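You operate a simulated robot arm through the tools that you are given. There is no shell and no other tool. Be economical: measure what you need, move in short steps, check, and stop when the job is done.

The job below is to be done with a simulated robot arm. You get a single attempt, and the scene is never put back.

Task
Click GRID, level the blue camera, focus till sharp, then click SAVE.
Fine: the grid stays on.

Only the result counts: the job must be done as asked and must still hold three seconds after the hand-in. Knocking over, shifting, dropping, spilling or breaking anything else fails it.

Robot
A 7-joint arm with a two-finger parallel gripper on a trunk, on a base that drives. Base frame: it is fixed to the floor where the robot stands at the start and does not move with it; the origin is under the middle of the robot, x ahead of it, y to its left, z up. Readings come in mm, rad, newtons and seconds.
Its first joint turns from -2.897 to 2.897 rad. Places, roughly: red focus knob [1100, 500, 1200]; red tilt screw [1100, 500, 1300]. Payload 1.57 kg.
The TCP is the grasp point between the finger pads, 30 mm short of the fingertips. In the tool frame z runs along the fingers and y along their closing line. The gripper opens to 110 mm. The fingers are 24 mm wide and 12 mm thick; the gripper's body (48 by 112 mm) begins 78 mm behind the TCP.
Orientation is that of the tool frame in the base frame, as a unit quaternion [w, x, y, z]. With the fingers straight down and closing along the base's y, the tool's x points along the base's -x, its y along +y and its z along -z.

Tools
- The arm moves only by the tool jog_arm. Its argument "series" is a list that holds one entry, the list of rows, each a list of 7 numbers: the shift along the tool's x, y, z in units of 200 mm (1.0 is 200 mm), then the turn, a rotation vector about the tool's x, y, z in units of 60 degrees (1.0 is 60 degrees), then the opening, from 0 (shut) to 1 (fully open). In form: [[[dx, dy, dz, rx, ry, rz, jaw], ...]]. A call has 1 to 10 rows; each row is the pose to reach, as a shift and turn from the pose commanded when the call began, along the tool's axes at that moment. A call with a number of a shift or a turn outside -1 to 1 is refused whole. Each row takes 0.2 s and may step no farther than 50 mm and 0.15 rad from the row before; otherwise, or with a gripper value out of range, the whole call is refused. A pose out of reach is approached as far as the arm can. The call stops where the force on the tool passes 40 N (or 10 N more than at its start, if that is more) or the arm is blocked; 0.2 s more then pass. Each finger travels about 108 mm/s and halts on what it meets, pressing with about 36 N; the grip force reading is that of the motor and also rises with nothing between the fingers. The clock runs only during rows and for 0.2 s after the last one: add rows that repeat a pose to give the fingers time. The reply holds the time, the measured pose of the TCP, the force on the tool along the base axes, the opening and the grip force, in the units named above and with some noise, with the torque about the TCP (base axes, N m) and any sound that the robot's microphone picked up, and new pictures: "views" is both (left out), scene, wrist or none.
- Cameras (640 x 400 px; columns grow to the right, rows downward): "scene" is now at [493.1, 138.1, 1393.3]; the picture's right is [-0.68, -0.73, 0.00], its down [-0.10, 0.09, -0.99] and it looks along [0.73, -0.67, -0.13] (base axes); focal length 262 px, centre (320, 200). "wrist" rides on the gripper at [70, 16, -141] in the tool frame; the picture's right is [-0.23, 0.97, 0.00], its down [-0.85, -0.20, -0.48] and it looks along [-0.47, -0.11, 0.88] (tool axes); focal length 222 px, centre (320, 200). There is no depth. A picture from a camera that has moved, and an enlarged one, comes with that camera's place and axes in the base frame and with its lens.
- slide_trunk(by): slides the trunk up (or, below 0, down) by that many mm; the arm and the scene camera ride with it, the base frame stays. It gives what a move gives, with no picture.
- roll_base(legs): drives the robot by 1 to 6 legs, each [ahead, left, turn to the left] in mm, mm and rad, along the robot's own axes; the way and the turn of a leg run together, so that a leg with both is an arc; at most 1500 mm and 3.142 rad a leg. The arm and the cameras ride along, it lands a little off, and it stops where it bumps. It gives what a move gives, and a new picture of the scene camera.
- pan_tilt(pan, tilt): turns the head with the scene camera to pan (to the left, within 1.798 rad either way) and tilt (down, from -0.506 to 1.204), counted from straight ahead of the robot. It gives what a move gives, and a new picture of the scene camera.
- close_up(camera, box): a new picture of the part [left, top, right, bottom] of that camera's present view, enlarged. No time passes.
- sign_off(): hands the job in; it is judged then, once.

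Work in short steps. Places have to be worked out from the pictures, the camera data and where the tool is seen: move nearer, look again, correct. Check each grasp and each placing, and mend what went wrong. You have 120 turns and 260 pictures in all, those below and enlarged ones among them. Open the gripper and draw the arm clear of the work before you hand the job in, unless the task says otherwise; then end with one line.

The tools are called after "Call:" by a JSON object that holds its "name" and its "arguments". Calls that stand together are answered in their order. jog_arm: Moves the arm, as the interface text tells. Its arguments: {"type":"object","properties":{"series":{"type":"array"},"views":{"type":"string","enum":["both","scene","wrist","none"]}},"required":["series"]} The other tools are called the same way: slide_trunk (by) slides the trunk up or down; roll_base (legs) drives the base; pan_tilt (pan, tilt) turns the head that bears the scene camera; close_up (camera, box) takes an enlarged picture of a part of a camera's view; sign_off () hands the job in.

At the start:

```text
t: 0.0
tool_pos: [541.5, -160.1, 1337.4]
tool_rot: [0.008, -0.003, 0.992, 0.126]
ft_force: [-0.2, 0.1, 0.2]
ft_torque: [-0.02, -0.01, -0.01]
finger_gap: 109.9
gripper_force: 0.1
trunk travel left (down, up): [-388.0, 222.0]
robot x, y, heading: [2.0, 2.5, -0.005]
head pan, tilt: [-0.749, 0.131]
```

scene: 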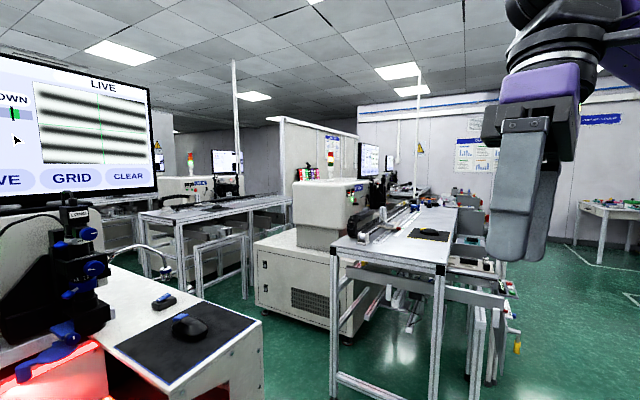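
wrist: 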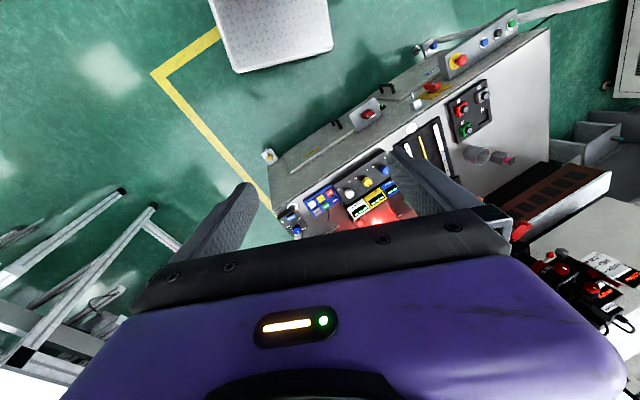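

The scene shows a monitor and a blue camera stage at left. I turn the head toward it to see the workplace.

Call:
{"name": "pan_tilt", "arguments": {"pan": 0.2, "tilt": 0.2}}

```text
t: 1.2
tool_pos: [540.6, -159.2, 1336.6]
tool_rot: [0.007, -0.004, 0.992, 0.126]
ft_force: [-0.1, -0.4, 0.2]
ft_torque: [0.02, 0.01, -0.03]
finger_gap: 109.9
gripper_force: 0.0
trunk travel left (down, up): [-388.0, 222.0]
robot x, y, heading: [0.0, -0.6, -0.001]
head pan, tilt: [0.201, 0.201]
camera scene: at [516.7, 219.6, 1386.9], right [0.2, -0.98, 0.0], down [-0.2, -0.04, -0.98], along [0.96, 0.19, -0.2], focal length 262 px, centre (320, 200)
```

scene: 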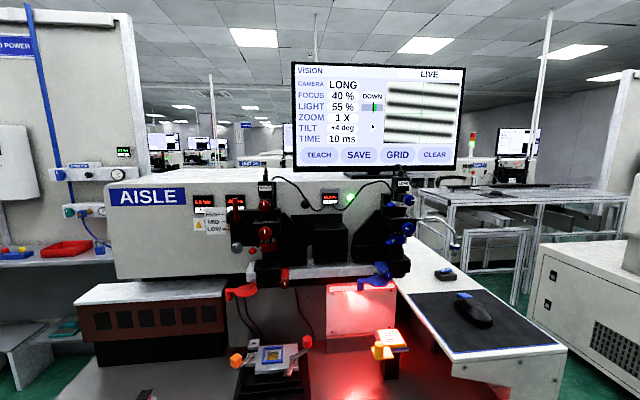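

Two camera stages (red left, blue right), a monitor, and a mouse on a pad. I zoom in on details.

Call:
{"name": "close_up", "arguments": {"camera": "scene", "box": [280, 55, 480, 180]}}

Call:
{"name": "close_up", "arguments": {"camera": "scene", "box": [190, 170, 450, 332]}}

Call:
{"name": "close_up", "arguments": {"camera": "scene", "box": [350, 180, 430, 300]}}

Call:
{"name": "close_up", "arguments": {"camera": "scene", "box": [400, 250, 560, 350]}}

```text
3.20 times, centred on (380, 118) of scene
camera zoom: at [516.7, 219.6, 1386.9], right [0.2, -0.98, 0.0], down [-0.2, -0.04, -0.98], along [0.96, 0.19, -0.2], focal length 838 px, centre (128, 464)
```

zoom: 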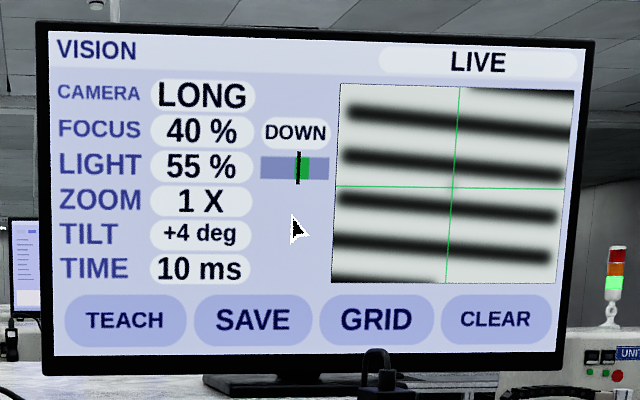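

```text
2.46 times, centred on (320, 251) of scene
camera zoom: at [516.7, 219.6, 1386.9], right [0.2, -0.98, 0.0], down [-0.2, -0.04, -0.98], along [0.96, 0.19, -0.2], focal length 644 px, centre (320, 74)
```

zoom: 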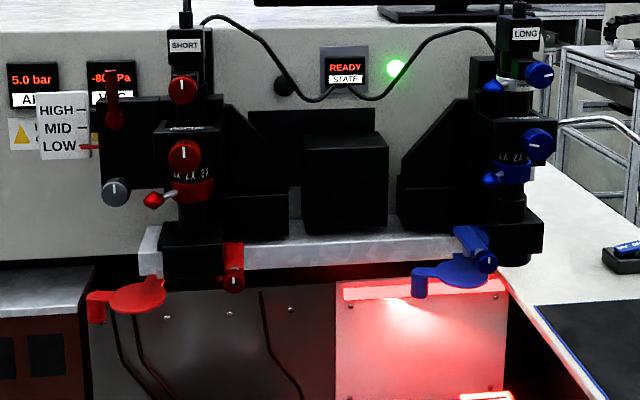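

```text
3.33 times, centred on (390, 240) of scene
camera zoom: at [516.7, 219.6, 1386.9], right [0.2, -0.98, 0.0], down [-0.2, -0.04, -0.98], along [0.96, 0.19, -0.2], focal length 872 px, centre (87, 67)
```

zoom: 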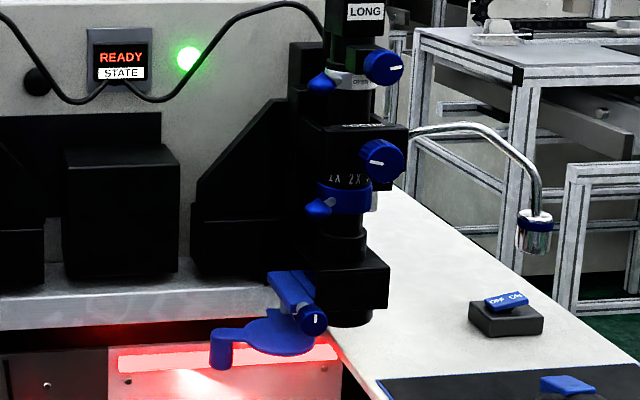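

```text
4.00 times, centred on (480, 300) of scene
camera zoom: at [516.7, 219.6, 1386.9], right [0.2, -0.98, 0.0], down [-0.2, -0.04, -0.98], along [0.96, 0.19, -0.2], focal length 1047 px, centre (-320, -200)
```

zoom: 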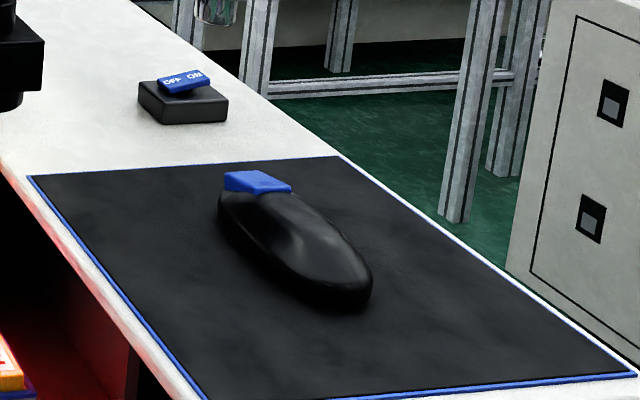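

The screen shows LONG (blue) with tilt +4° and blur. I look down and to the right to see the bench edge and the floor before driving nearer.

Call:
{"name": "pan_tilt", "arguments": {"pan": 0.0, "tilt": 0.9}}

```text
t: 2.3
tool_pos: [540.1, -159.9, 1336.8]
tool_rot: [0.008, -0.004, 0.992, 0.127]
ft_force: [-0.5, 0.2, -0.6]
ft_torque: [-0.04, -0.03, -0.03]
finger_gap: 110.0
gripper_force: 0.2
trunk travel left (down, up): [-388.0, 222.0]
robot x, y, heading: [-0.8, -0.6, 0.004]
head pan, tilt: [0.0, 0.901]
camera scene: at [500.9, 201.1, 1325.4], right [0.0, -1.0, 0.0], down [-0.78, 0.0, -0.62], along [0.62, 0.0, -0.78], focal length 262 px, centre (320, 200)
```

scene: 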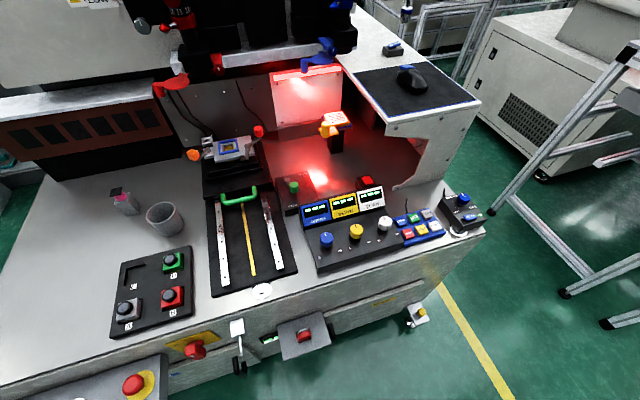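

The bench is yawed about 16° left relative to me, its front edge around x≈750 near y=0; the mouse is near (1197,-30,1000). I drive nearer, turning to face the bench squarely.

Call:
{"name": "roll_base", "arguments": {"legs": [[230, -60, 0.27]]}}

```text
t: 4.1
tool_pos: [799.7, -40.1, 1337.3]
tool_rot: [-0.009, -0.136, 0.983, 0.127]
ft_force: [0.3, -0.4, -0.3]
ft_torque: [-0.03, 0.03, 0.03]
finger_gap: 109.6
gripper_force: 0.0
trunk travel left (down, up): [-388.0, 222.0]
robot x, y, heading: [234.6, -28.1, 0.26]
head pan, tilt: [0.0, 0.901]
camera scene: at [667.6, 297.8, 1325.4], right [0.26, -0.96, 0.0], down [-0.76, -0.21, -0.62], along [0.6, 0.16, -0.78], focal length 262 px, centre (320, 200)
```

scene: 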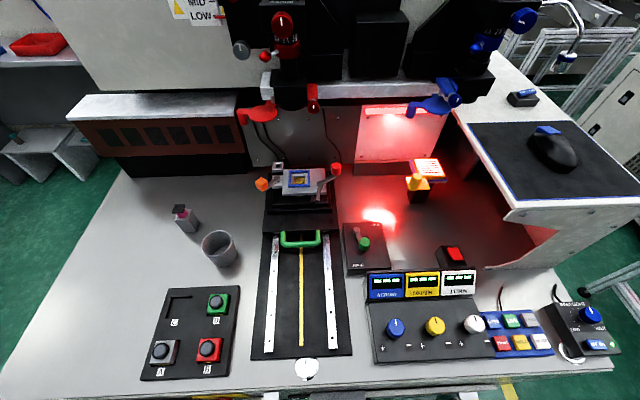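

The view is square to the bench now. The mouse is at about 933 ahead, 244 right of me; I shift closer and rightward.

Call:
{"name": "roll_base", "arguments": {"legs": [[110, -150, 0]]}}

Call:
{"name": "pan_tilt", "arguments": {"pan": -0.2, "tilt": 0.35}}

```text
t: 5.6
tool_pos: [923.3, -142.6, 1336.3]
tool_rot: [-0.009, -0.138, 0.982, 0.127]
ft_force: [0.1, -0.2, -0.1]
ft_torque: [-0.02, 0.02, 0.01]
finger_gap: 109.8
gripper_force: 0.0
trunk travel left (down, up): [-388.0, 222.0]
robot x, y, heading: [362.1, -134.5, 0.268]
head pan, tilt: [0.0, 0.901]
stopped in leg 1: the robot was blocked; the commanded pose is now the measured one
camera scene: at [789.8, 195.7, 1325.3], right [0.27, -0.96, 0.0], down [-0.76, -0.21, -0.62], along [0.6, 0.17, -0.78], focal length 262 px, centre (320, 200)
```

scene: 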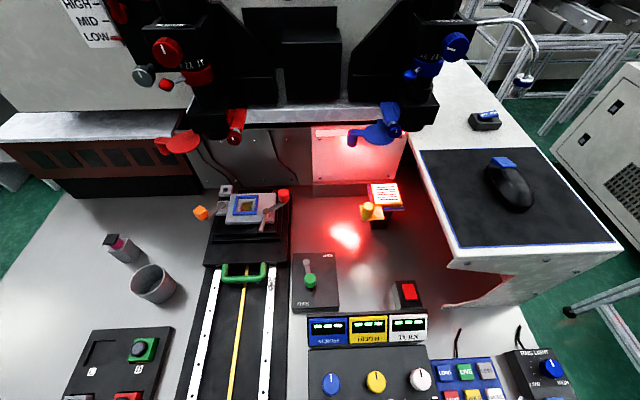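

```text
t: 6.5
tool_pos: [924.4, -141.8, 1336.6]
tool_rot: [-0.01, -0.136, 0.983, 0.126]
ft_force: [-1.2, -0.4, 0.5]
ft_torque: [0.04, 0.0, 0.02]
finger_gap: 110.0
gripper_force: 0.0
trunk travel left (down, up): [-388.0, 222.0]
robot x, y, heading: [358.6, -127.5, 0.267]
head pan, tilt: [-0.201, 0.351]
camera scene: at [809.9, 182.0, 1372.8], right [0.07, -1.0, 0.0], down [-0.34, -0.02, -0.94], along [0.94, 0.06, -0.34], focal length 262 px, centre (320, 200)
```

scene: 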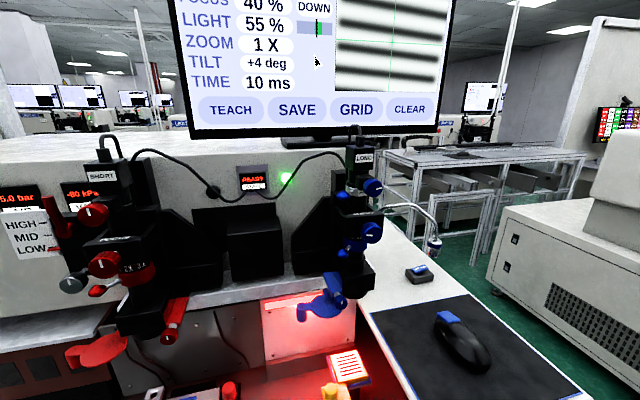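

Triangulation: mouse button ≈(1204,-32,1006), mouse long axis along the bench yaw; blue focus knob ≈(1176,128,1190), tilt ≈(1176,130,1262). I straighten the tool to vertical and go toward a spot above the mouse.

Call:
{"name": "jog_arm", "arguments": {"series": [[[-0.15, -0.014, 0.14, 0.05, 0, 0, 1], [-0.3, -0.028, 0.28, 0.1, 0, 0, 1], [-0.45, -0.042, 0.42, 0.15, 0, 0, 1], [-0.6, -0.056, 0.56, 0.2, 0, 0, 1], [-0.75, -0.07, 0.7, 0.248, 0, 0, 1]]]}}

```text
t: 7.8
tool_pos: [1065.5, -80.9, 1201.4]
tool_rot: [0.008, -0.137, 0.991, -0.002]
ft_force: [0.0, -0.5, 0.1]
ft_torque: [0.06, -0.02, 0.0]
finger_gap: 109.9
gripper_force: 0.0
trunk travel left (down, up): [-388.0, 222.0]
robot x, y, heading: [364.8, -129.9, 0.272]
head pan, tilt: [-0.201, 0.351]
camera scene: at [809.6, 181.6, 1373.1], right [0.07, -1.0, 0.0], down [-0.34, -0.02, -0.94], along [0.94, 0.06, -0.34], focal length 262 px, centre (320, 200)
camera wrist: at [989.2, -83.3, 1340.7], right [-0.04, 1.0, 0.0], down [0.87, 0.04, 0.49], along [0.49, 0.02, -0.87], focal length 222 px, centre (320, 200)
```

scene: 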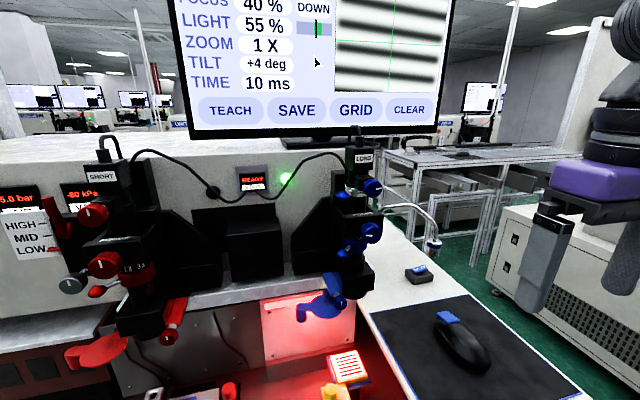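
wrist: 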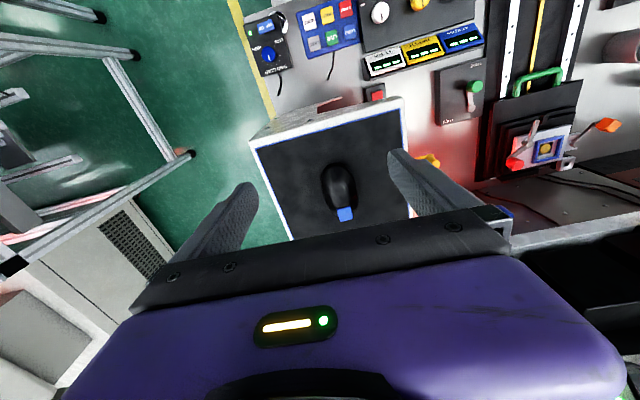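

Wrist view confirms the mouse: button (1205,-29), tail (1126,-48), centre ≈(1165,-38). I move above it, fingertips still clear.

Call:
{"name": "jog_arm", "arguments": {"series": [[[-0.134, 0.018, 0.176, 0, 0, 0, 1], [-0.268, 0.036, 0.352, 0, 0, 0, 1], [-0.402, 0.054, 0.528, 0, 0, 0, 1], [-0.537, 0.072, 0.705, 0, 0, 0, 1]]]}}

```text
t: 8.8
tool_pos: [1166.2, -37.2, 1060.4]
tool_rot: [0.008, -0.137, 0.991, -0.001]
ft_force: [-0.8, -0.4, 0.4]
ft_torque: [0.01, -0.04, 0.03]
finger_gap: 110.3
gripper_force: 0.0
trunk travel left (down, up): [-388.0, 222.0]
robot x, y, heading: [360.5, -128.9, 0.266]
head pan, tilt: [-0.201, 0.351]
camera scene: at [809.7, 181.7, 1373.1], right [0.07, -1.0, 0.0], down [-0.34, -0.02, -0.94], along [0.94, 0.06, -0.34], focal length 262 px, centre (320, 200)
camera wrist: at [1091.5, -38.9, 1199.7], right [-0.05, 1.0, 0.0], down [0.87, 0.04, 0.49], along [0.49, 0.02, -0.87], focal length 222 px, centre (320, 200)
```

scene: 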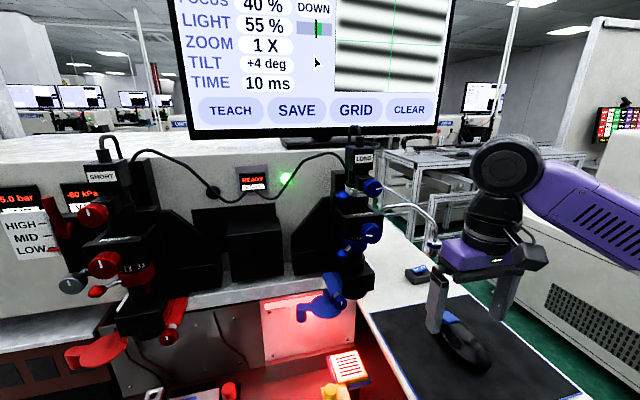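
wrist: 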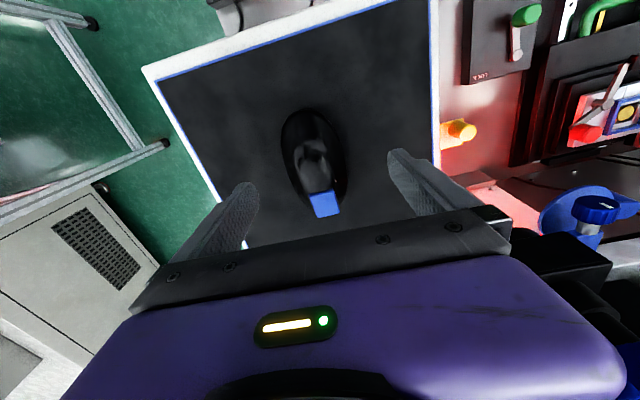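

Mouse lies centred between the fingers. I lower 45 mm, then close onto its sides.

Call:
{"name": "jog_arm", "arguments": {"series": [[[0, 0, 0.11, 0, 0, 0, 0.9], [0, 0, 0.225, 0, 0, 0, 0.8]]], "views": "wrist"}}

```text
t: 9.3
tool_pos: [1168.4, -37.1, 1016.0]
tool_rot: [0.008, -0.138, 0.99, -0.003]
ft_force: [-0.5, -0.5, 0.1]
ft_torque: [0.02, -0.01, 0.0]
finger_gap: 88.2
gripper_force: 0.1
trunk travel left (down, up): [-388.0, 222.0]
robot x, y, heading: [360.6, -132.8, 0.267]
head pan, tilt: [-0.201, 0.351]
camera wrist: at [1093.1, -40.3, 1156.0], right [-0.05, 1.0, 0.0], down [0.87, 0.04, 0.49], along [0.49, 0.02, -0.87], focal length 222 px, centre (320, 200)
```

wrist: 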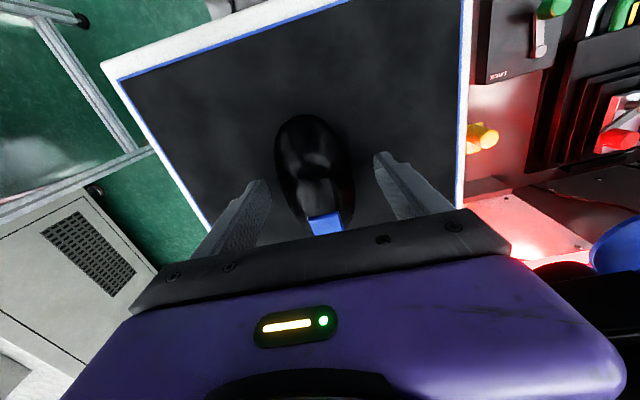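

No contact yet. I close gently until the fingers meet the mouse.

Call:
{"name": "jog_arm", "arguments": {"series": [[[0, 0, 0, 0, 0, 0, 0.65], [0, 0, 0, 0, 0, 0, 0.5], [0, 0, 0, 0, 0, 0, 0.4], [0, 0, 0, 0, 0, 0, 0.4]]]}}

```text
t: 10.3
tool_pos: [1167.7, -38.7, 1016.6]
tool_rot: [0.008, -0.136, 0.991, -0.002]
ft_force: [-0.2, -0.1, -0.3]
ft_torque: [0.0, -0.02, 0.01]
finger_gap: 59.0
gripper_force: 35.7
trunk travel left (down, up): [-388.0, 222.0]
robot x, y, heading: [359.2, -130.6, 0.268]
head pan, tilt: [-0.201, 0.351]
camera scene: at [809.9, 182.0, 1372.9], right [0.07, -1.0, 0.0], down [-0.34, -0.02, -0.94], along [0.94, 0.06, -0.34], focal length 262 px, centre (320, 200)
camera wrist: at [1093.2, -40.3, 1155.9], right [-0.05, 1.0, 0.0], down [0.87, 0.04, 0.49], along [0.49, 0.02, -0.87], focal length 222 px, centre (320, 200)
```

scene: 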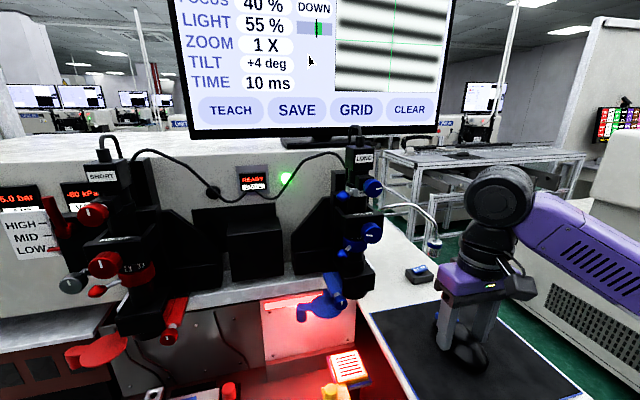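
wrist: 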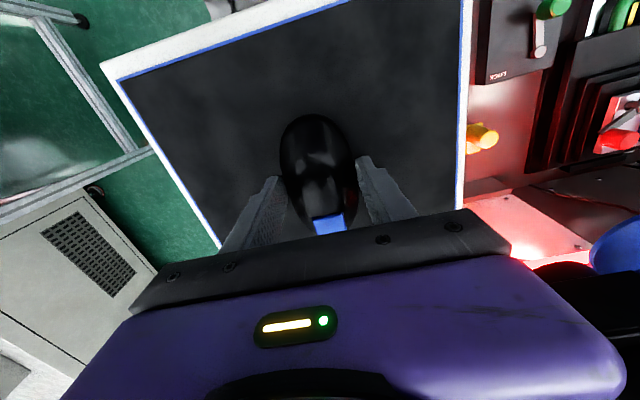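

Grip on the mouse is set (59 mm) and the cursor follows. I drag it 15 mm toward me and 15 mm right to calibrate.

Call:
{"name": "jog_arm", "arguments": {"series": [[[0.035, -0.035, 0, 0, 0, 0, 0.4], [0.075, -0.075, 0, 0, 0, 0, 0.4]]], "views": "none"}}

Call:
{"name": "close_up", "arguments": {"camera": "scene", "box": [170, 0, 470, 188]}}

```text
t: 10.9
tool_pos: [1156.9, -56.1, 1014.8]
tool_rot: [0.009, -0.138, 0.99, -0.002]
ft_force: [1.4, -0.4, 0.6]
ft_torque: [-0.08, -0.05, 0.06]
finger_gap: 58.9
gripper_force: 35.5
trunk travel left (down, up): [-388.0, 222.0]
robot x, y, heading: [363.9, -131.9, 0.27]
head pan, tilt: [-0.201, 0.351]
```

```text
2.13 times, centred on (320, 94) of scene
camera zoom: at [809.9, 182.0, 1372.9], right [0.07, -1.0, 0.0], down [-0.34, -0.02, -0.94], along [0.94, 0.06, -0.34], focal length 557 px, centre (320, 426)
```

zoom: 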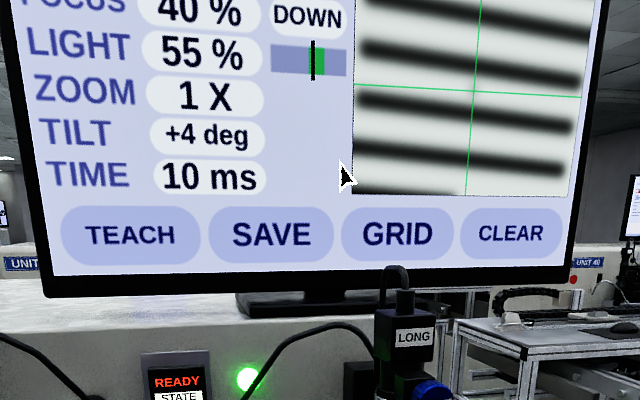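

Cursor moved about 2.9 zoom-px per mm. GRID needs 20 mm more right and 25 mm toward me.

Call:
{"name": "jog_arm", "arguments": {"series": [[[0.06, -0.05, 0, 0, 0, 0, 0.4], [0.122, -0.1, 0, 0, 0, 0, 0.4]]], "views": "wrist"}}

Call:
{"name": "close_up", "arguments": {"camera": "scene", "box": [170, 0, 470, 188]}}

```text
t: 11.6
tool_pos: [1139.0, -83.2, 1016.2]
tool_rot: [0.008, -0.136, 0.991, -0.003]
ft_force: [3.2, 1.0, 7.9]
ft_torque: [-0.25, 0.03, 0.05]
finger_gap: 59.0
gripper_force: 35.8
trunk travel left (down, up): [-388.0, 222.0]
robot x, y, heading: [363.0, -130.9, 0.274]
head pan, tilt: [-0.201, 0.351]
camera wrist: at [1063.9, -84.4, 1155.7], right [-0.05, 1.0, 0.0], down [0.87, 0.04, 0.49], along [0.49, 0.02, -0.87], focal length 222 px, centre (320, 200)
```

wrist: 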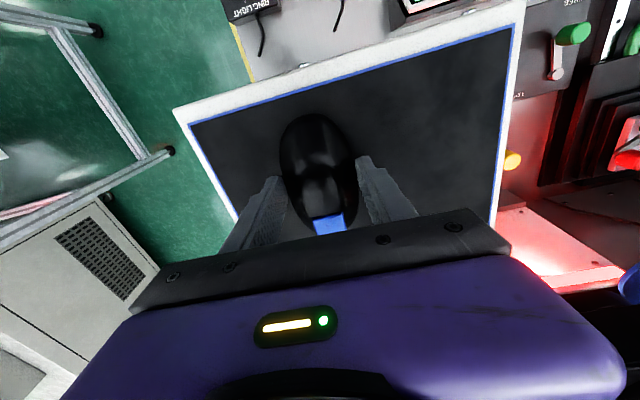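

```text
2.13 times, centred on (320, 94) of scene
camera zoom: at [809.7, 182.1, 1373.1], right [0.07, -1.0, 0.0], down [-0.34, -0.02, -0.94], along [0.94, 0.06, -0.34], focal length 557 px, centre (320, 426)
```

zoom: 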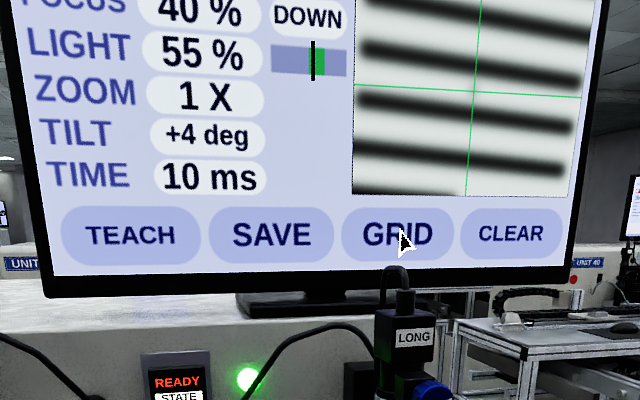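

Cursor is on GRID. Now I release, rise, close the fingers and position over the blue button (~35 mm ahead of the TCP).

Call:
{"name": "jog_arm", "arguments": {"series": [[[0, 0, 0, 0, 0, 0, 0.6], [0, 0, 0, 0, 0, 0, 0.75], [0, 0, -0.11, 0, 0, 0, 0.75], [0, 0, -0.23, 0, 0, 0, 0.75], [-0.09, 0.003, -0.23, 0, 0, 0, 0.5], [-0.18, 0.006, -0.23, 0, 0, 0, 0.2], [-0.18, 0.006, -0.23, 0, 0, 0, 0], [-0.18, 0.006, -0.23, 0, 0, 0, 0], [-0.18, 0.006, -0.18, 0, 0, 0, 0]]]}}

Call:
{"name": "close_up", "arguments": {"camera": "scene", "box": [400, 250, 560, 350]}}

```text
t: 13.6
tool_pos: [1171.5, -71.9, 1051.6]
tool_rot: [0.007, -0.136, 0.991, -0.001]
ft_force: [-0.6, 0.7, 0.2]
ft_torque: [-0.02, -0.03, -0.01]
finger_gap: 0.2
gripper_force: 21.1
trunk travel left (down, up): [-388.0, 222.0]
robot x, y, heading: [362.0, -132.3, 0.263]
head pan, tilt: [-0.201, 0.351]
camera scene: at [809.9, 182.0, 1372.9], right [0.07, -1.0, 0.0], down [-0.34, -0.02, -0.94], along [0.94, 0.06, -0.34], focal length 262 px, centre (320, 200)
camera wrist: at [1096.9, -73.8, 1191.5], right [-0.05, 1.0, 0.0], down [0.87, 0.04, 0.49], along [0.49, 0.02, -0.87], focal length 222 px, centre (320, 200)
```

scene: 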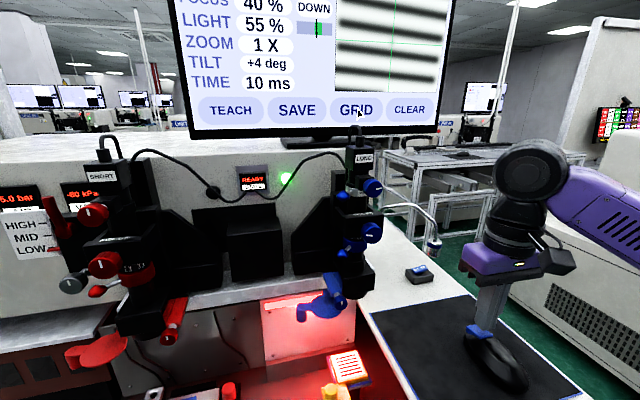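
wrist: 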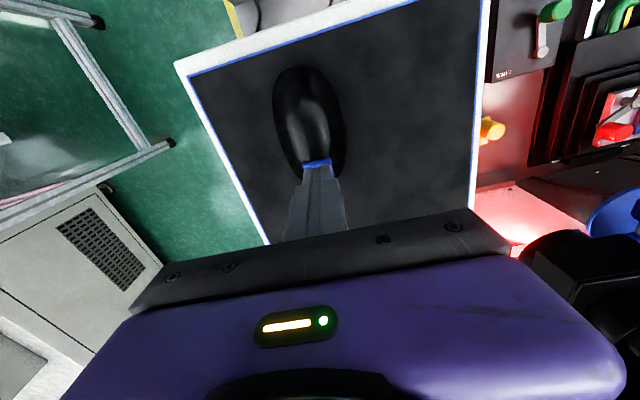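

```text
4.00 times, centred on (480, 300) of scene
camera zoom: at [809.9, 182.0, 1372.9], right [0.07, -1.0, 0.0], down [-0.34, -0.02, -0.94], along [0.94, 0.06, -0.34], focal length 1047 px, centre (-320, -200)
```

zoom: 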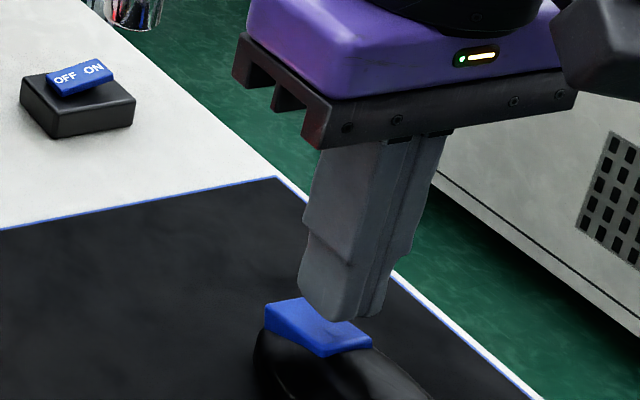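

Fingertip is right above the blue button and the cursor remains on GRID. I press down in small steps.

Call:
{"name": "jog_arm", "arguments": {"series": [[[0, 0, 0.05, 0, 0, 0, 0], [0, 0, 0.065, 0, 0, 0, 0], [0, 0, 0.075, 0, 0, 0, 0], [0, 0, 0.085, 0, 0, 0, 0]]], "views": "scene"}}

```text
t: 14.6
tool_pos: [1172.5, -70.4, 1033.5]
tool_rot: [0.008, -0.137, 0.99, -0.002]
ft_force: [-1.2, -0.4, 5.2]
ft_torque: [0.0, 0.18, -0.03]
finger_gap: 0.0
gripper_force: 21.1
trunk travel left (down, up): [-388.0, 222.0]
robot x, y, heading: [360.0, -133.4, 0.27]
head pan, tilt: [-0.201, 0.351]
heard: click
camera scene: at [809.7, 182.0, 1373.1], right [0.07, -1.0, 0.0], down [-0.34, -0.02, -0.94], along [0.94, 0.06, -0.34], focal length 262 px, centre (320, 200)
```

scene: 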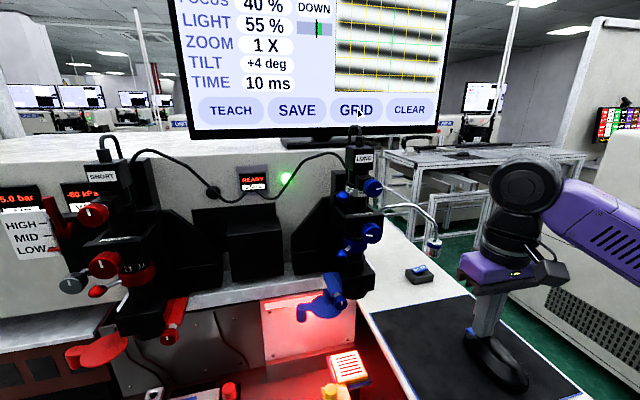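

Click heard and the grid is on. While here I lift, re-grip the mouse and drag it ~43 mm left so the cursor waits over SAVE.

Call:
{"name": "jog_arm", "arguments": {"series": [[[0, 0, -0.06, 0, 0, 0, 0], [0.18, -0.006, -0.06, 0, 0, 0, 0.4], [0.18, -0.006, -0.06, 0, 0, 0, 0.8], [0.18, -0.006, 0.05, 0, 0, 0, 0.8], [0.18, -0.006, 0.13, 0, 0, 0, 0.75], [0.18, -0.006, 0.13, 0, 0, 0, 0.5], [0.18, -0.006, 0.13, 0, 0, 0, 0.4], [0.18, -0.006, 0.13, 0, 0, 0, 0.4], [0.18, 0.1, 0.13, 0, 0, 0, 0.4], [0.18, 0.2, 0.13, 0, 0, 0, 0.4]]], "views": "wrist"}}

Call:
{"name": "close_up", "arguments": {"camera": "scene", "box": [170, 0, 470, 188]}}

```text
t: 16.8
tool_pos: [1126.3, -44.2, 1007.6]
tool_rot: [0.009, -0.137, 0.991, -0.001]
ft_force: [1.3, -0.8, 2.3]
ft_torque: [-0.03, 0.09, 0.07]
finger_gap: 58.7
gripper_force: 36.1
trunk travel left (down, up): [-388.0, 222.0]
robot x, y, heading: [361.1, -131.9, 0.271]
head pan, tilt: [-0.201, 0.351]
camera wrist: at [1052.7, -45.8, 1146.9], right [-0.04, 1.0, 0.0], down [0.87, 0.04, 0.49], along [0.49, 0.02, -0.87], focal length 222 px, centre (320, 200)
```

wrist: 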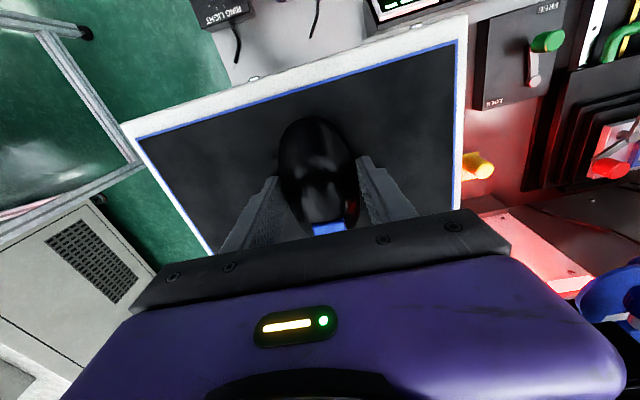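

```text
2.13 times, centred on (320, 94) of scene
camera zoom: at [810.1, 181.7, 1373.0], right [0.07, -1.0, 0.0], down [-0.34, -0.02, -0.94], along [0.94, 0.06, -0.34], focal length 557 px, centre (320, 426)
```

zoom: 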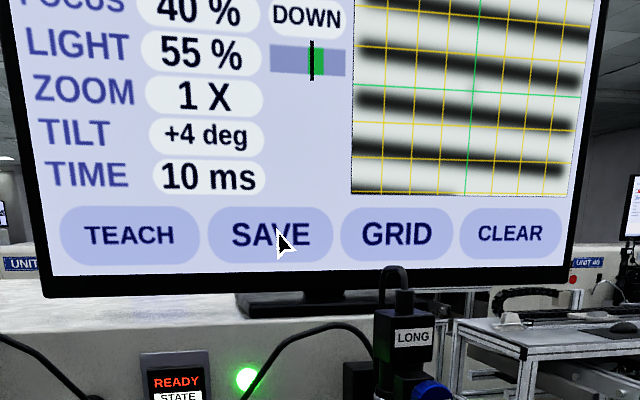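

Cursor is over SAVE with the grid on. I release and raise the arm back, then inspect the blue camera.

Call:
{"name": "jog_arm", "arguments": {"series": [[[0, 0, 0, 0, 0, 0, 0.6], [0, 0, 0, 0, 0, 0, 0.75], [0, 0, -0.2, 0, 0, 0, 0.75], [0.1, -0.1, -0.4, 0, 0, 0, 0.5], [0.3, -0.2, -0.5, 0, 0, 0, 0.5], [0.5, -0.3, -0.6, 0, 0, 0, 0.5]]], "views": "none"}}

Call:
{"name": "pan_tilt", "arguments": {"pan": -0.35, "tilt": 0.3}}

Call:
{"name": "close_up", "arguments": {"camera": "scene", "box": [310, 120, 470, 340]}}

Call:
{"name": "close_up", "arguments": {"camera": "scene", "box": [370, 130, 450, 230]}}

```text
t: 18.1
tool_pos: [1043.7, -125.2, 1124.4]
tool_rot: [0.007, -0.138, 0.99, -0.002]
ft_force: [0.2, 0.2, -0.6]
ft_torque: [-0.02, 0.02, -0.01]
finger_gap: 54.8
gripper_force: 0.1
trunk travel left (down, up): [-388.0, 222.0]
robot x, y, heading: [358.7, -135.6, 0.273]
head pan, tilt: [-0.201, 0.351]
```

```text
t: 18.9
tool_pos: [1044.6, -126.2, 1125.0]
tool_rot: [0.008, -0.136, 0.991, -0.002]
ft_force: [-0.2, 0.0, -0.5]
ft_torque: [-0.01, 0.02, 0.01]
finger_gap: 55.3
gripper_force: 0.0
trunk travel left (down, up): [-388.0, 222.0]
robot x, y, heading: [359.7, -136.1, 0.271]
head pan, tilt: [-0.351, 0.3]
camera scene: at [810.1, 168.1, 1377.6], right [-0.08, -1.0, 0.0], down [-0.29, 0.02, -0.96], along [0.95, -0.08, -0.3], focal length 262 px, centre (320, 200)
```

scene: 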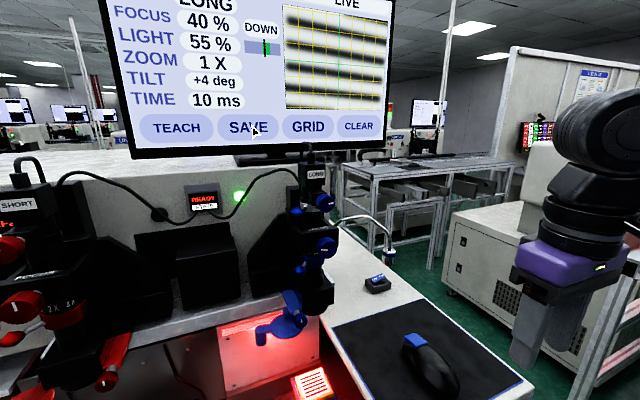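

```text
1.82 times, centred on (390, 230) of scene
camera zoom: at [810.1, 168.1, 1377.6], right [-0.08, -1.0, 0.0], down [-0.29, 0.02, -0.96], along [0.95, -0.08, -0.3], focal length 476 px, centre (193, 146)
```

zoom: 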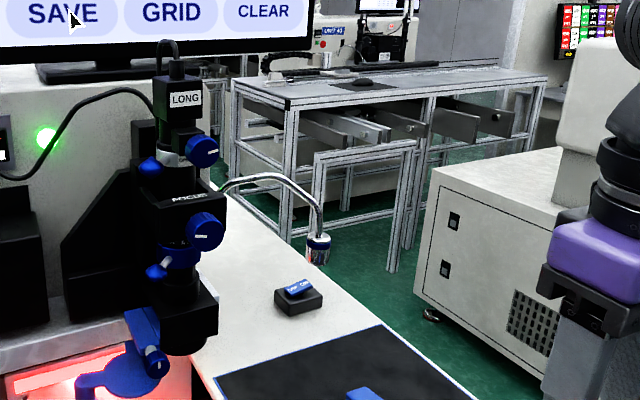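

```text
4.00 times, centred on (410, 180) of scene
camera zoom: at [810.1, 168.1, 1377.6], right [-0.08, -1.0, 0.0], down [-0.29, 0.02, -0.96], along [0.95, -0.08, -0.3], focal length 1047 px, centre (-40, 280)
```

zoom: 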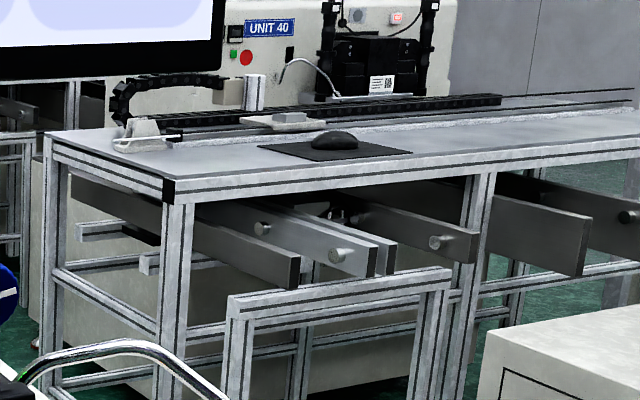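

Call:
{"name": "close_up", "arguments": {"camera": "scene", "box": [270, 160, 350, 210]}}

Call:
{"name": "close_up", "arguments": {"camera": "scene", "box": [270, 205, 350, 255]}}

Call:
{"name": "close_up", "arguments": {"camera": "scene", "box": [240, 250, 352, 350]}}

```text
8.00 times, centred on (310, 185) of scene
camera zoom: at [810.1, 168.1, 1377.6], right [-0.08, -1.0, 0.0], down [-0.29, 0.02, -0.96], along [0.95, -0.08, -0.3], focal length 2094 px, centre (400, 320)
```

zoom: 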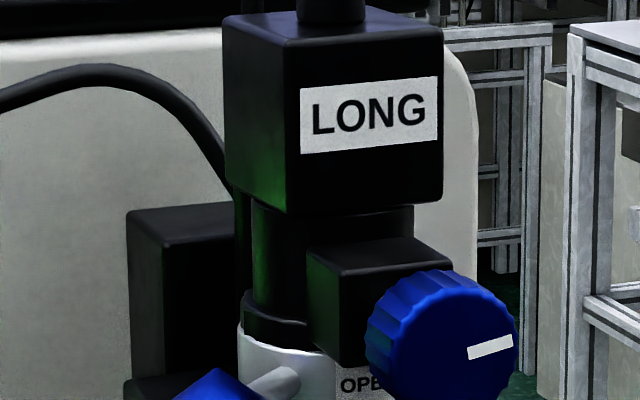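

```text
8.00 times, centred on (310, 230) of scene
camera zoom: at [810.1, 168.1, 1377.6], right [-0.08, -1.0, 0.0], down [-0.29, 0.02, -0.96], along [0.95, -0.08, -0.3], focal length 2094 px, centre (400, -40)
```

zoom: 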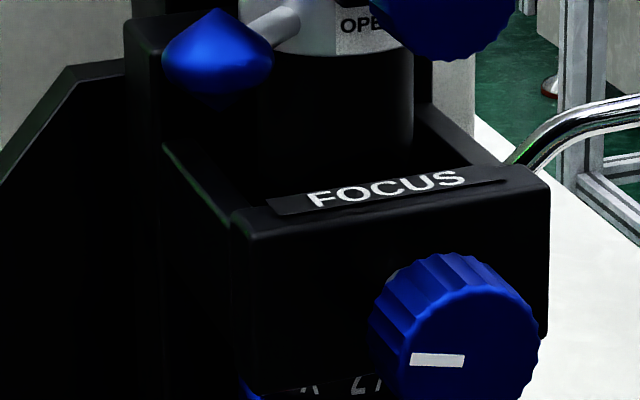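

```text
4.00 times, centred on (296, 300) of scene
camera zoom: at [810.1, 168.1, 1377.6], right [-0.08, -1.0, 0.0], down [-0.29, 0.02, -0.96], along [0.95, -0.08, -0.3], focal length 1047 px, centre (416, -200)
```

zoom: 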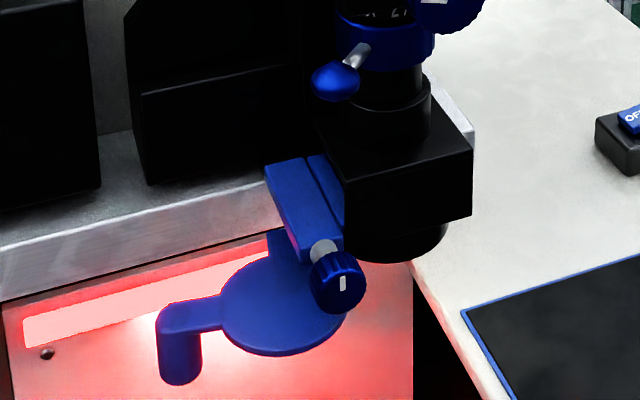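

The blue knobs face the front: tilt ≈(1172,129,1258), focus ≈(1170,128,1190), about 28-30 mm diameter. I turn the tool to point forward toward them, standing well in front.

Call:
{"name": "jog_arm", "arguments": {"series": [[[-0.01, 0.1, -0.075, 0, -0.142, 0, 0.4], [-0.02, 0.2, -0.15, 0, -0.284, 0, 0.4], [-0.03, 0.3, -0.225, 0, -0.426, 0, 0.4], [-0.04, 0.4, -0.3, 0, -0.568, 0, 0.4], [-0.05, 0.5, -0.375, 0, -0.71, 0, 0.4], [-0.06, 0.6, -0.45, 0, -0.852, 0, 0.4], [-0.07, 0.7, -0.525, 0, -0.99, 0, 0.4]]]}}

```text
t: 20.4
tool_pos: [1073.4, 12.6, 1278.8]
tool_rot: [0.498, -0.12, 0.856, 0.066]
ft_force: [-0.2, -0.4, -0.3]
ft_torque: [0.01, -0.03, 0.03]
finger_gap: 44.4
gripper_force: 0.2
out of reach, approached as far as the arm can: row 5, 6, 7
trunk travel left (down, up): [-388.0, 222.0]
robot x, y, heading: [361.1, -133.9, 0.267]
head pan, tilt: [-0.351, 0.3]
camera scene: at [810.2, 167.6, 1377.6], right [-0.08, -1.0, 0.0], down [-0.29, 0.02, -0.96], along [0.95, -0.08, -0.3], focal length 262 px, centre (320, 200)
camera wrist: at [916.6, -13.5, 1288.5], right [-0.16, 0.97, 0.19], down [0.06, -0.18, 0.98], along [0.99, 0.17, -0.03], focal length 222 px, centre (320, 200)
```

scene: 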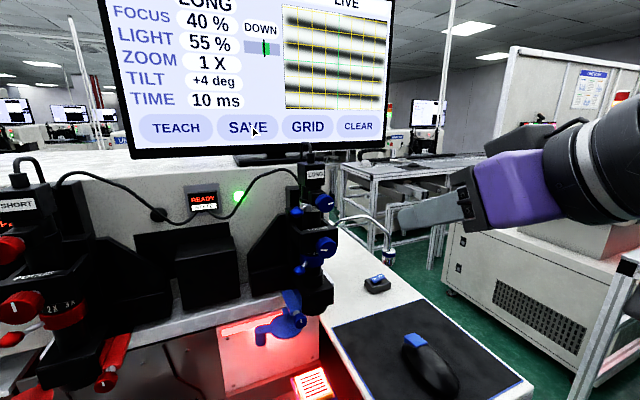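
wrist: 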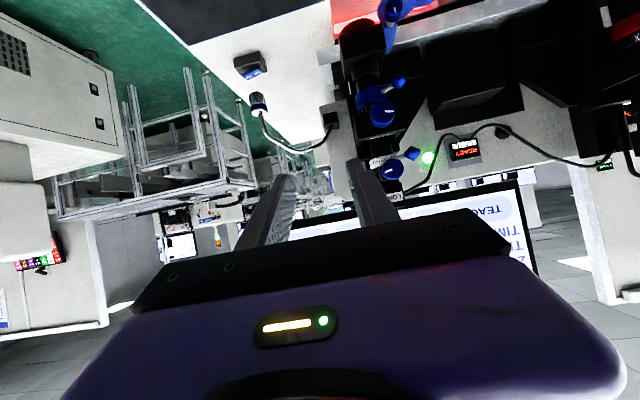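

Two-view fit puts the tilt knob at (1173,129,1258), focus (1171,128,1189). The tool is 30° short of horizontal; I rotate the rest while moving left to be in line with the tilt knob, ~90 mm in front.

Call:
{"name": "jog_arm", "arguments": {"series": [[[0, 0.1, 0.05, 0, -0.125, 0, 0.4], [0, 0.2, 0.1, 0, -0.25, 0, 0.4], [0, 0.3, 0.15, 0, -0.375, 0, 0.4], [0.006, 0.38, 0.195, 0, -0.5, 0, 0.4]]]}}

```text
t: 21.4
tool_pos: [1145.1, 121.6, 1282.2]
tool_rot: [0.703, -0.099, 0.698, 0.095]
ft_force: [-0.6, -0.2, 1.0]
ft_torque: [0.0, 0.05, 0.06]
finger_gap: 44.0
gripper_force: 0.0
out of reach, approached as far as the arm can: row 1, 2, 3, 4
trunk travel left (down, up): [-388.0, 222.0]
robot x, y, heading: [365.3, -132.7, 0.268]
head pan, tilt: [-0.351, 0.3]
camera scene: at [809.9, 167.5, 1377.9], right [-0.08, -1.0, 0.0], down [-0.29, 0.02, -0.96], along [0.95, -0.08, -0.3], focal length 262 px, centre (320, 200)
camera wrist: at [1005.0, 99.9, 1211.0], right [-0.27, 0.94, 0.22], down [-0.41, -0.32, 0.85], along [0.87, 0.14, 0.47], focal length 222 px, centre (320, 200)
```

scene: 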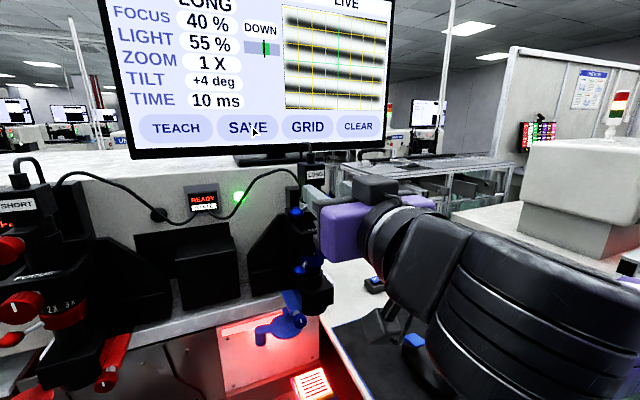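
wrist: 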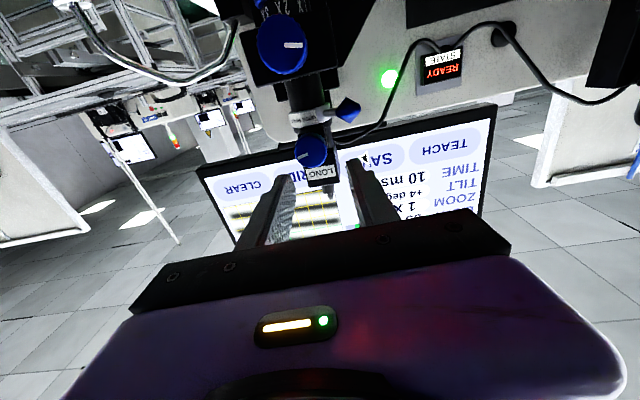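

The tool is now horizontal but the arm is cramped and was pushed farther forward than asked. No contact force, so I back the base straight away to gain room.

Call:
{"name": "roll_base", "arguments": {"legs": [[-120, 0, 0]]}}

```text
t: 22.7
tool_pos: [1032.3, 90.3, 1281.6]
tool_rot: [0.702, -0.098, 0.699, 0.095]
ft_force: [-0.8, -0.3, -0.7]
ft_torque: [-0.03, -0.02, 0.03]
finger_gap: 43.9
gripper_force: 0.0
trunk travel left (down, up): [-388.0, 222.0]
robot x, y, heading: [248.2, -164.0, 0.268]
head pan, tilt: [-0.351, 0.3]
camera scene: at [696.8, 136.6, 1377.6], right [-0.08, -1.0, 0.0], down [-0.29, 0.02, -0.96], along [0.95, -0.08, -0.3], focal length 262 px, centre (320, 200)
```

scene: 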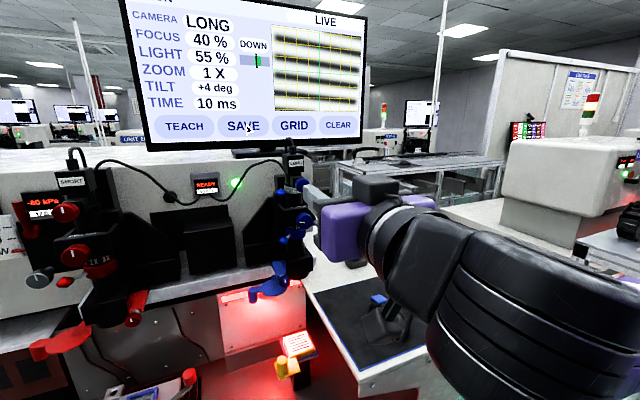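

Now the whole screen and knobs are visible. I make a small test move (12 mm down, 20 mm forward) to see whether the arm tracks properly here.

Call:
{"name": "jog_arm", "arguments": {"series": [[[0.03, 0, 0.05, 0, 0, 0, 0.4], [0.06, 0, 0.1, 0, 0, 0, 0.4]]]}}

```text
t: 23.3
tool_pos: [1051.6, 95.4, 1271.1]
tool_rot: [0.703, -0.099, 0.698, 0.094]
ft_force: [0.8, 1.1, 0.6]
ft_torque: [-0.04, 0.0, -0.05]
finger_gap: 44.0
gripper_force: 0.0
trunk travel left (down, up): [-388.0, 222.0]
robot x, y, heading: [252.0, -165.4, 0.266]
head pan, tilt: [-0.351, 0.3]
camera scene: at [696.7, 136.5, 1377.7], right [-0.08, -1.0, 0.0], down [-0.29, 0.02, -0.96], along [0.95, -0.08, -0.3], focal length 262 px, centre (320, 200)
camera wrist: at [911.6, 74.1, 1199.2], right [-0.27, 0.94, 0.22], down [-0.41, -0.32, 0.85], along [0.87, 0.14, 0.47], focal length 222 px, centre (320, 200)
```

scene: 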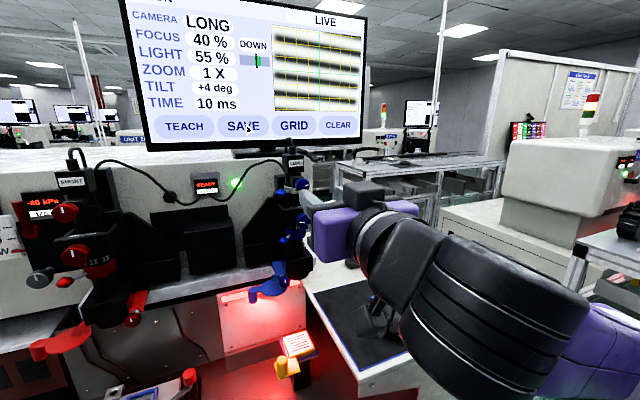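
wrist: 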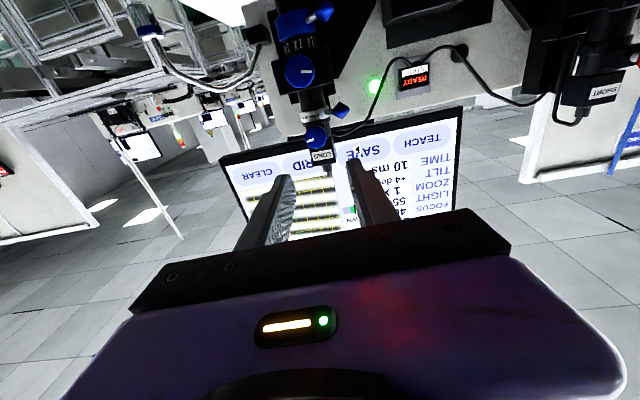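

The arm tracks correctly now. I zoom the wrist view on the tilt knob's surroundings to judge finger clearance.

Call:
{"name": "close_up", "arguments": {"camera": "wrist", "box": [260, 40, 380, 180]}}

Call:
{"name": "close_up", "arguments": {"camera": "scene", "box": [260, 140, 340, 190]}}

```text
2.86 times, centred on (320, 110) of wrist
camera zoom: at [911.6, 74.1, 1199.2], right [-0.27, 0.94, 0.22], down [-0.41, -0.32, 0.85], along [0.87, 0.14, 0.47], focal length 635 px, centre (320, 457)
```

zoom: 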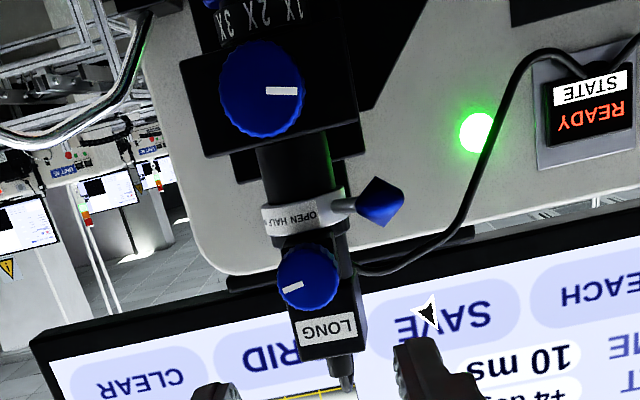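

```text
8.00 times, centred on (300, 165) of scene
camera zoom: at [696.7, 136.5, 1377.7], right [-0.08, -1.0, 0.0], down [-0.29, 0.02, -0.96], along [0.95, -0.08, -0.3], focal length 2094 px, centre (480, 480)
```

zoom: 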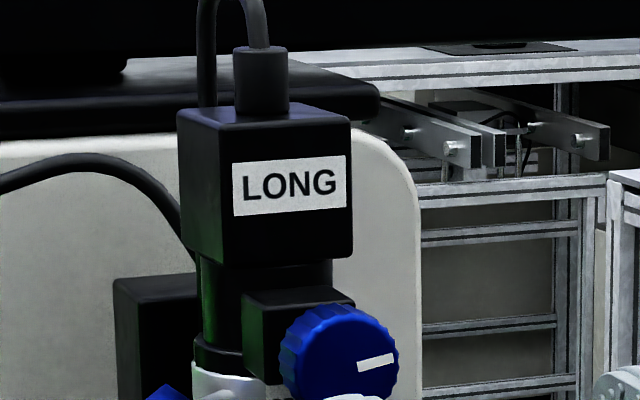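

The ring with the lever is an iris ring (leave alone); its lever tip sits ~37 mm left, 18 mm below and deeper than the tilt knob face. I approach the tilt knob with horizontal closing, stopping short.

Call:
{"name": "jog_arm", "arguments": {"series": [[[0.032, 0, 0.13, 0, 0, 0, 0.4], [0.065, 0, 0.27, 0, 0, 0, 0.4], [0.065, -0.004, 0.4, 0, 0, 0, 0.4]]]}}

Call:
{"name": "close_up", "arguments": {"camera": "wrist", "box": [240, 100, 400, 250]}}

Call:
{"name": "close_up", "arguments": {"camera": "scene", "box": [260, 150, 340, 200]}}

```text
t: 24.1
tool_pos: [1128.5, 117.3, 1257.2]
tool_rot: [0.703, -0.098, 0.698, 0.094]
ft_force: [-0.2, -0.2, 1.2]
ft_torque: [-0.02, -0.03, 0.02]
finger_gap: 43.9
gripper_force: 0.1
trunk travel left (down, up): [-388.0, 222.0]
robot x, y, heading: [245.8, -160.8, 0.267]
head pan, tilt: [-0.351, 0.3]
camera scene: at [696.7, 136.3, 1377.7], right [-0.08, -1.0, 0.0], down [-0.29, 0.02, -0.96], along [0.95, -0.08, -0.3], focal length 262 px, centre (320, 200)
camera wrist: at [988.9, 95.0, 1186.8], right [-0.26, 0.94, 0.22], down [-0.41, -0.32, 0.85], along [0.87, 0.13, 0.47], focal length 222 px, centre (320, 200)
```

scene: 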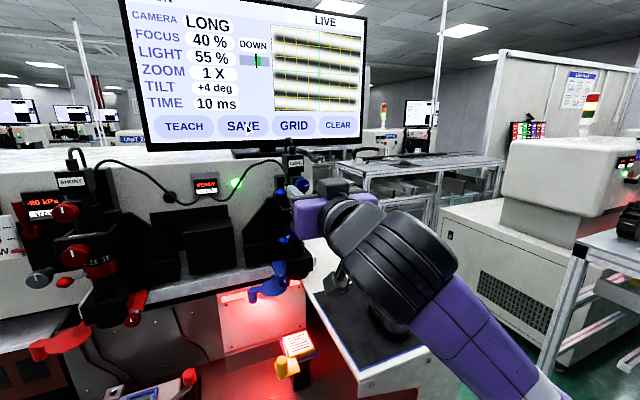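
wrist: 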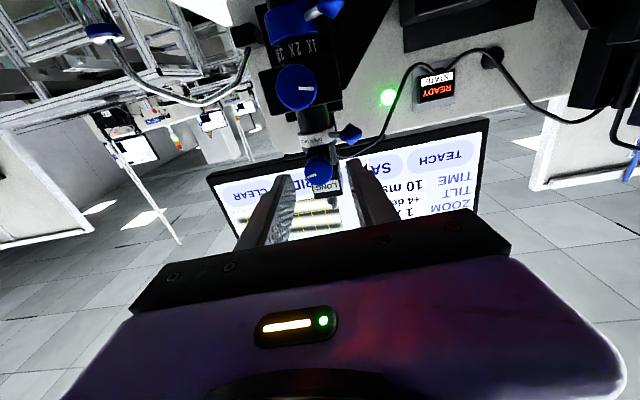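

```text
2.67 times, centred on (320, 175) of wrist
camera zoom: at [988.9, 95.0, 1186.8], right [-0.26, 0.94, 0.22], down [-0.41, -0.32, 0.85], along [0.87, 0.13, 0.47], focal length 592 px, centre (320, 267)
```

zoom: 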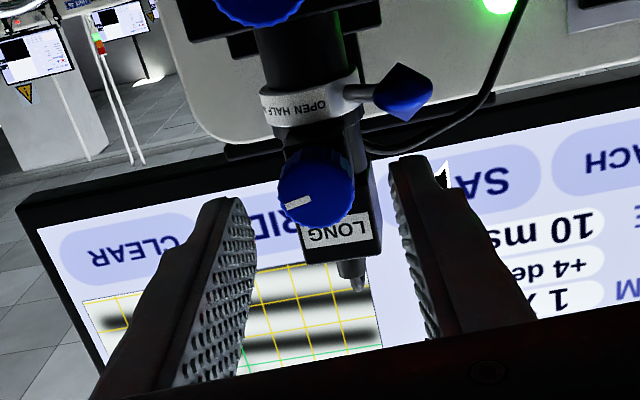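

```text
8.00 times, centred on (300, 175) of scene
camera zoom: at [696.7, 136.3, 1377.7], right [-0.08, -1.0, 0.0], down [-0.29, 0.02, -0.96], along [0.95, -0.08, -0.3], focal length 2094 px, centre (480, 400)
```

zoom: 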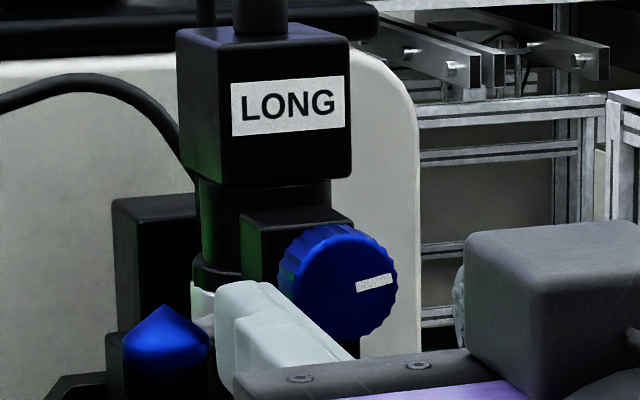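

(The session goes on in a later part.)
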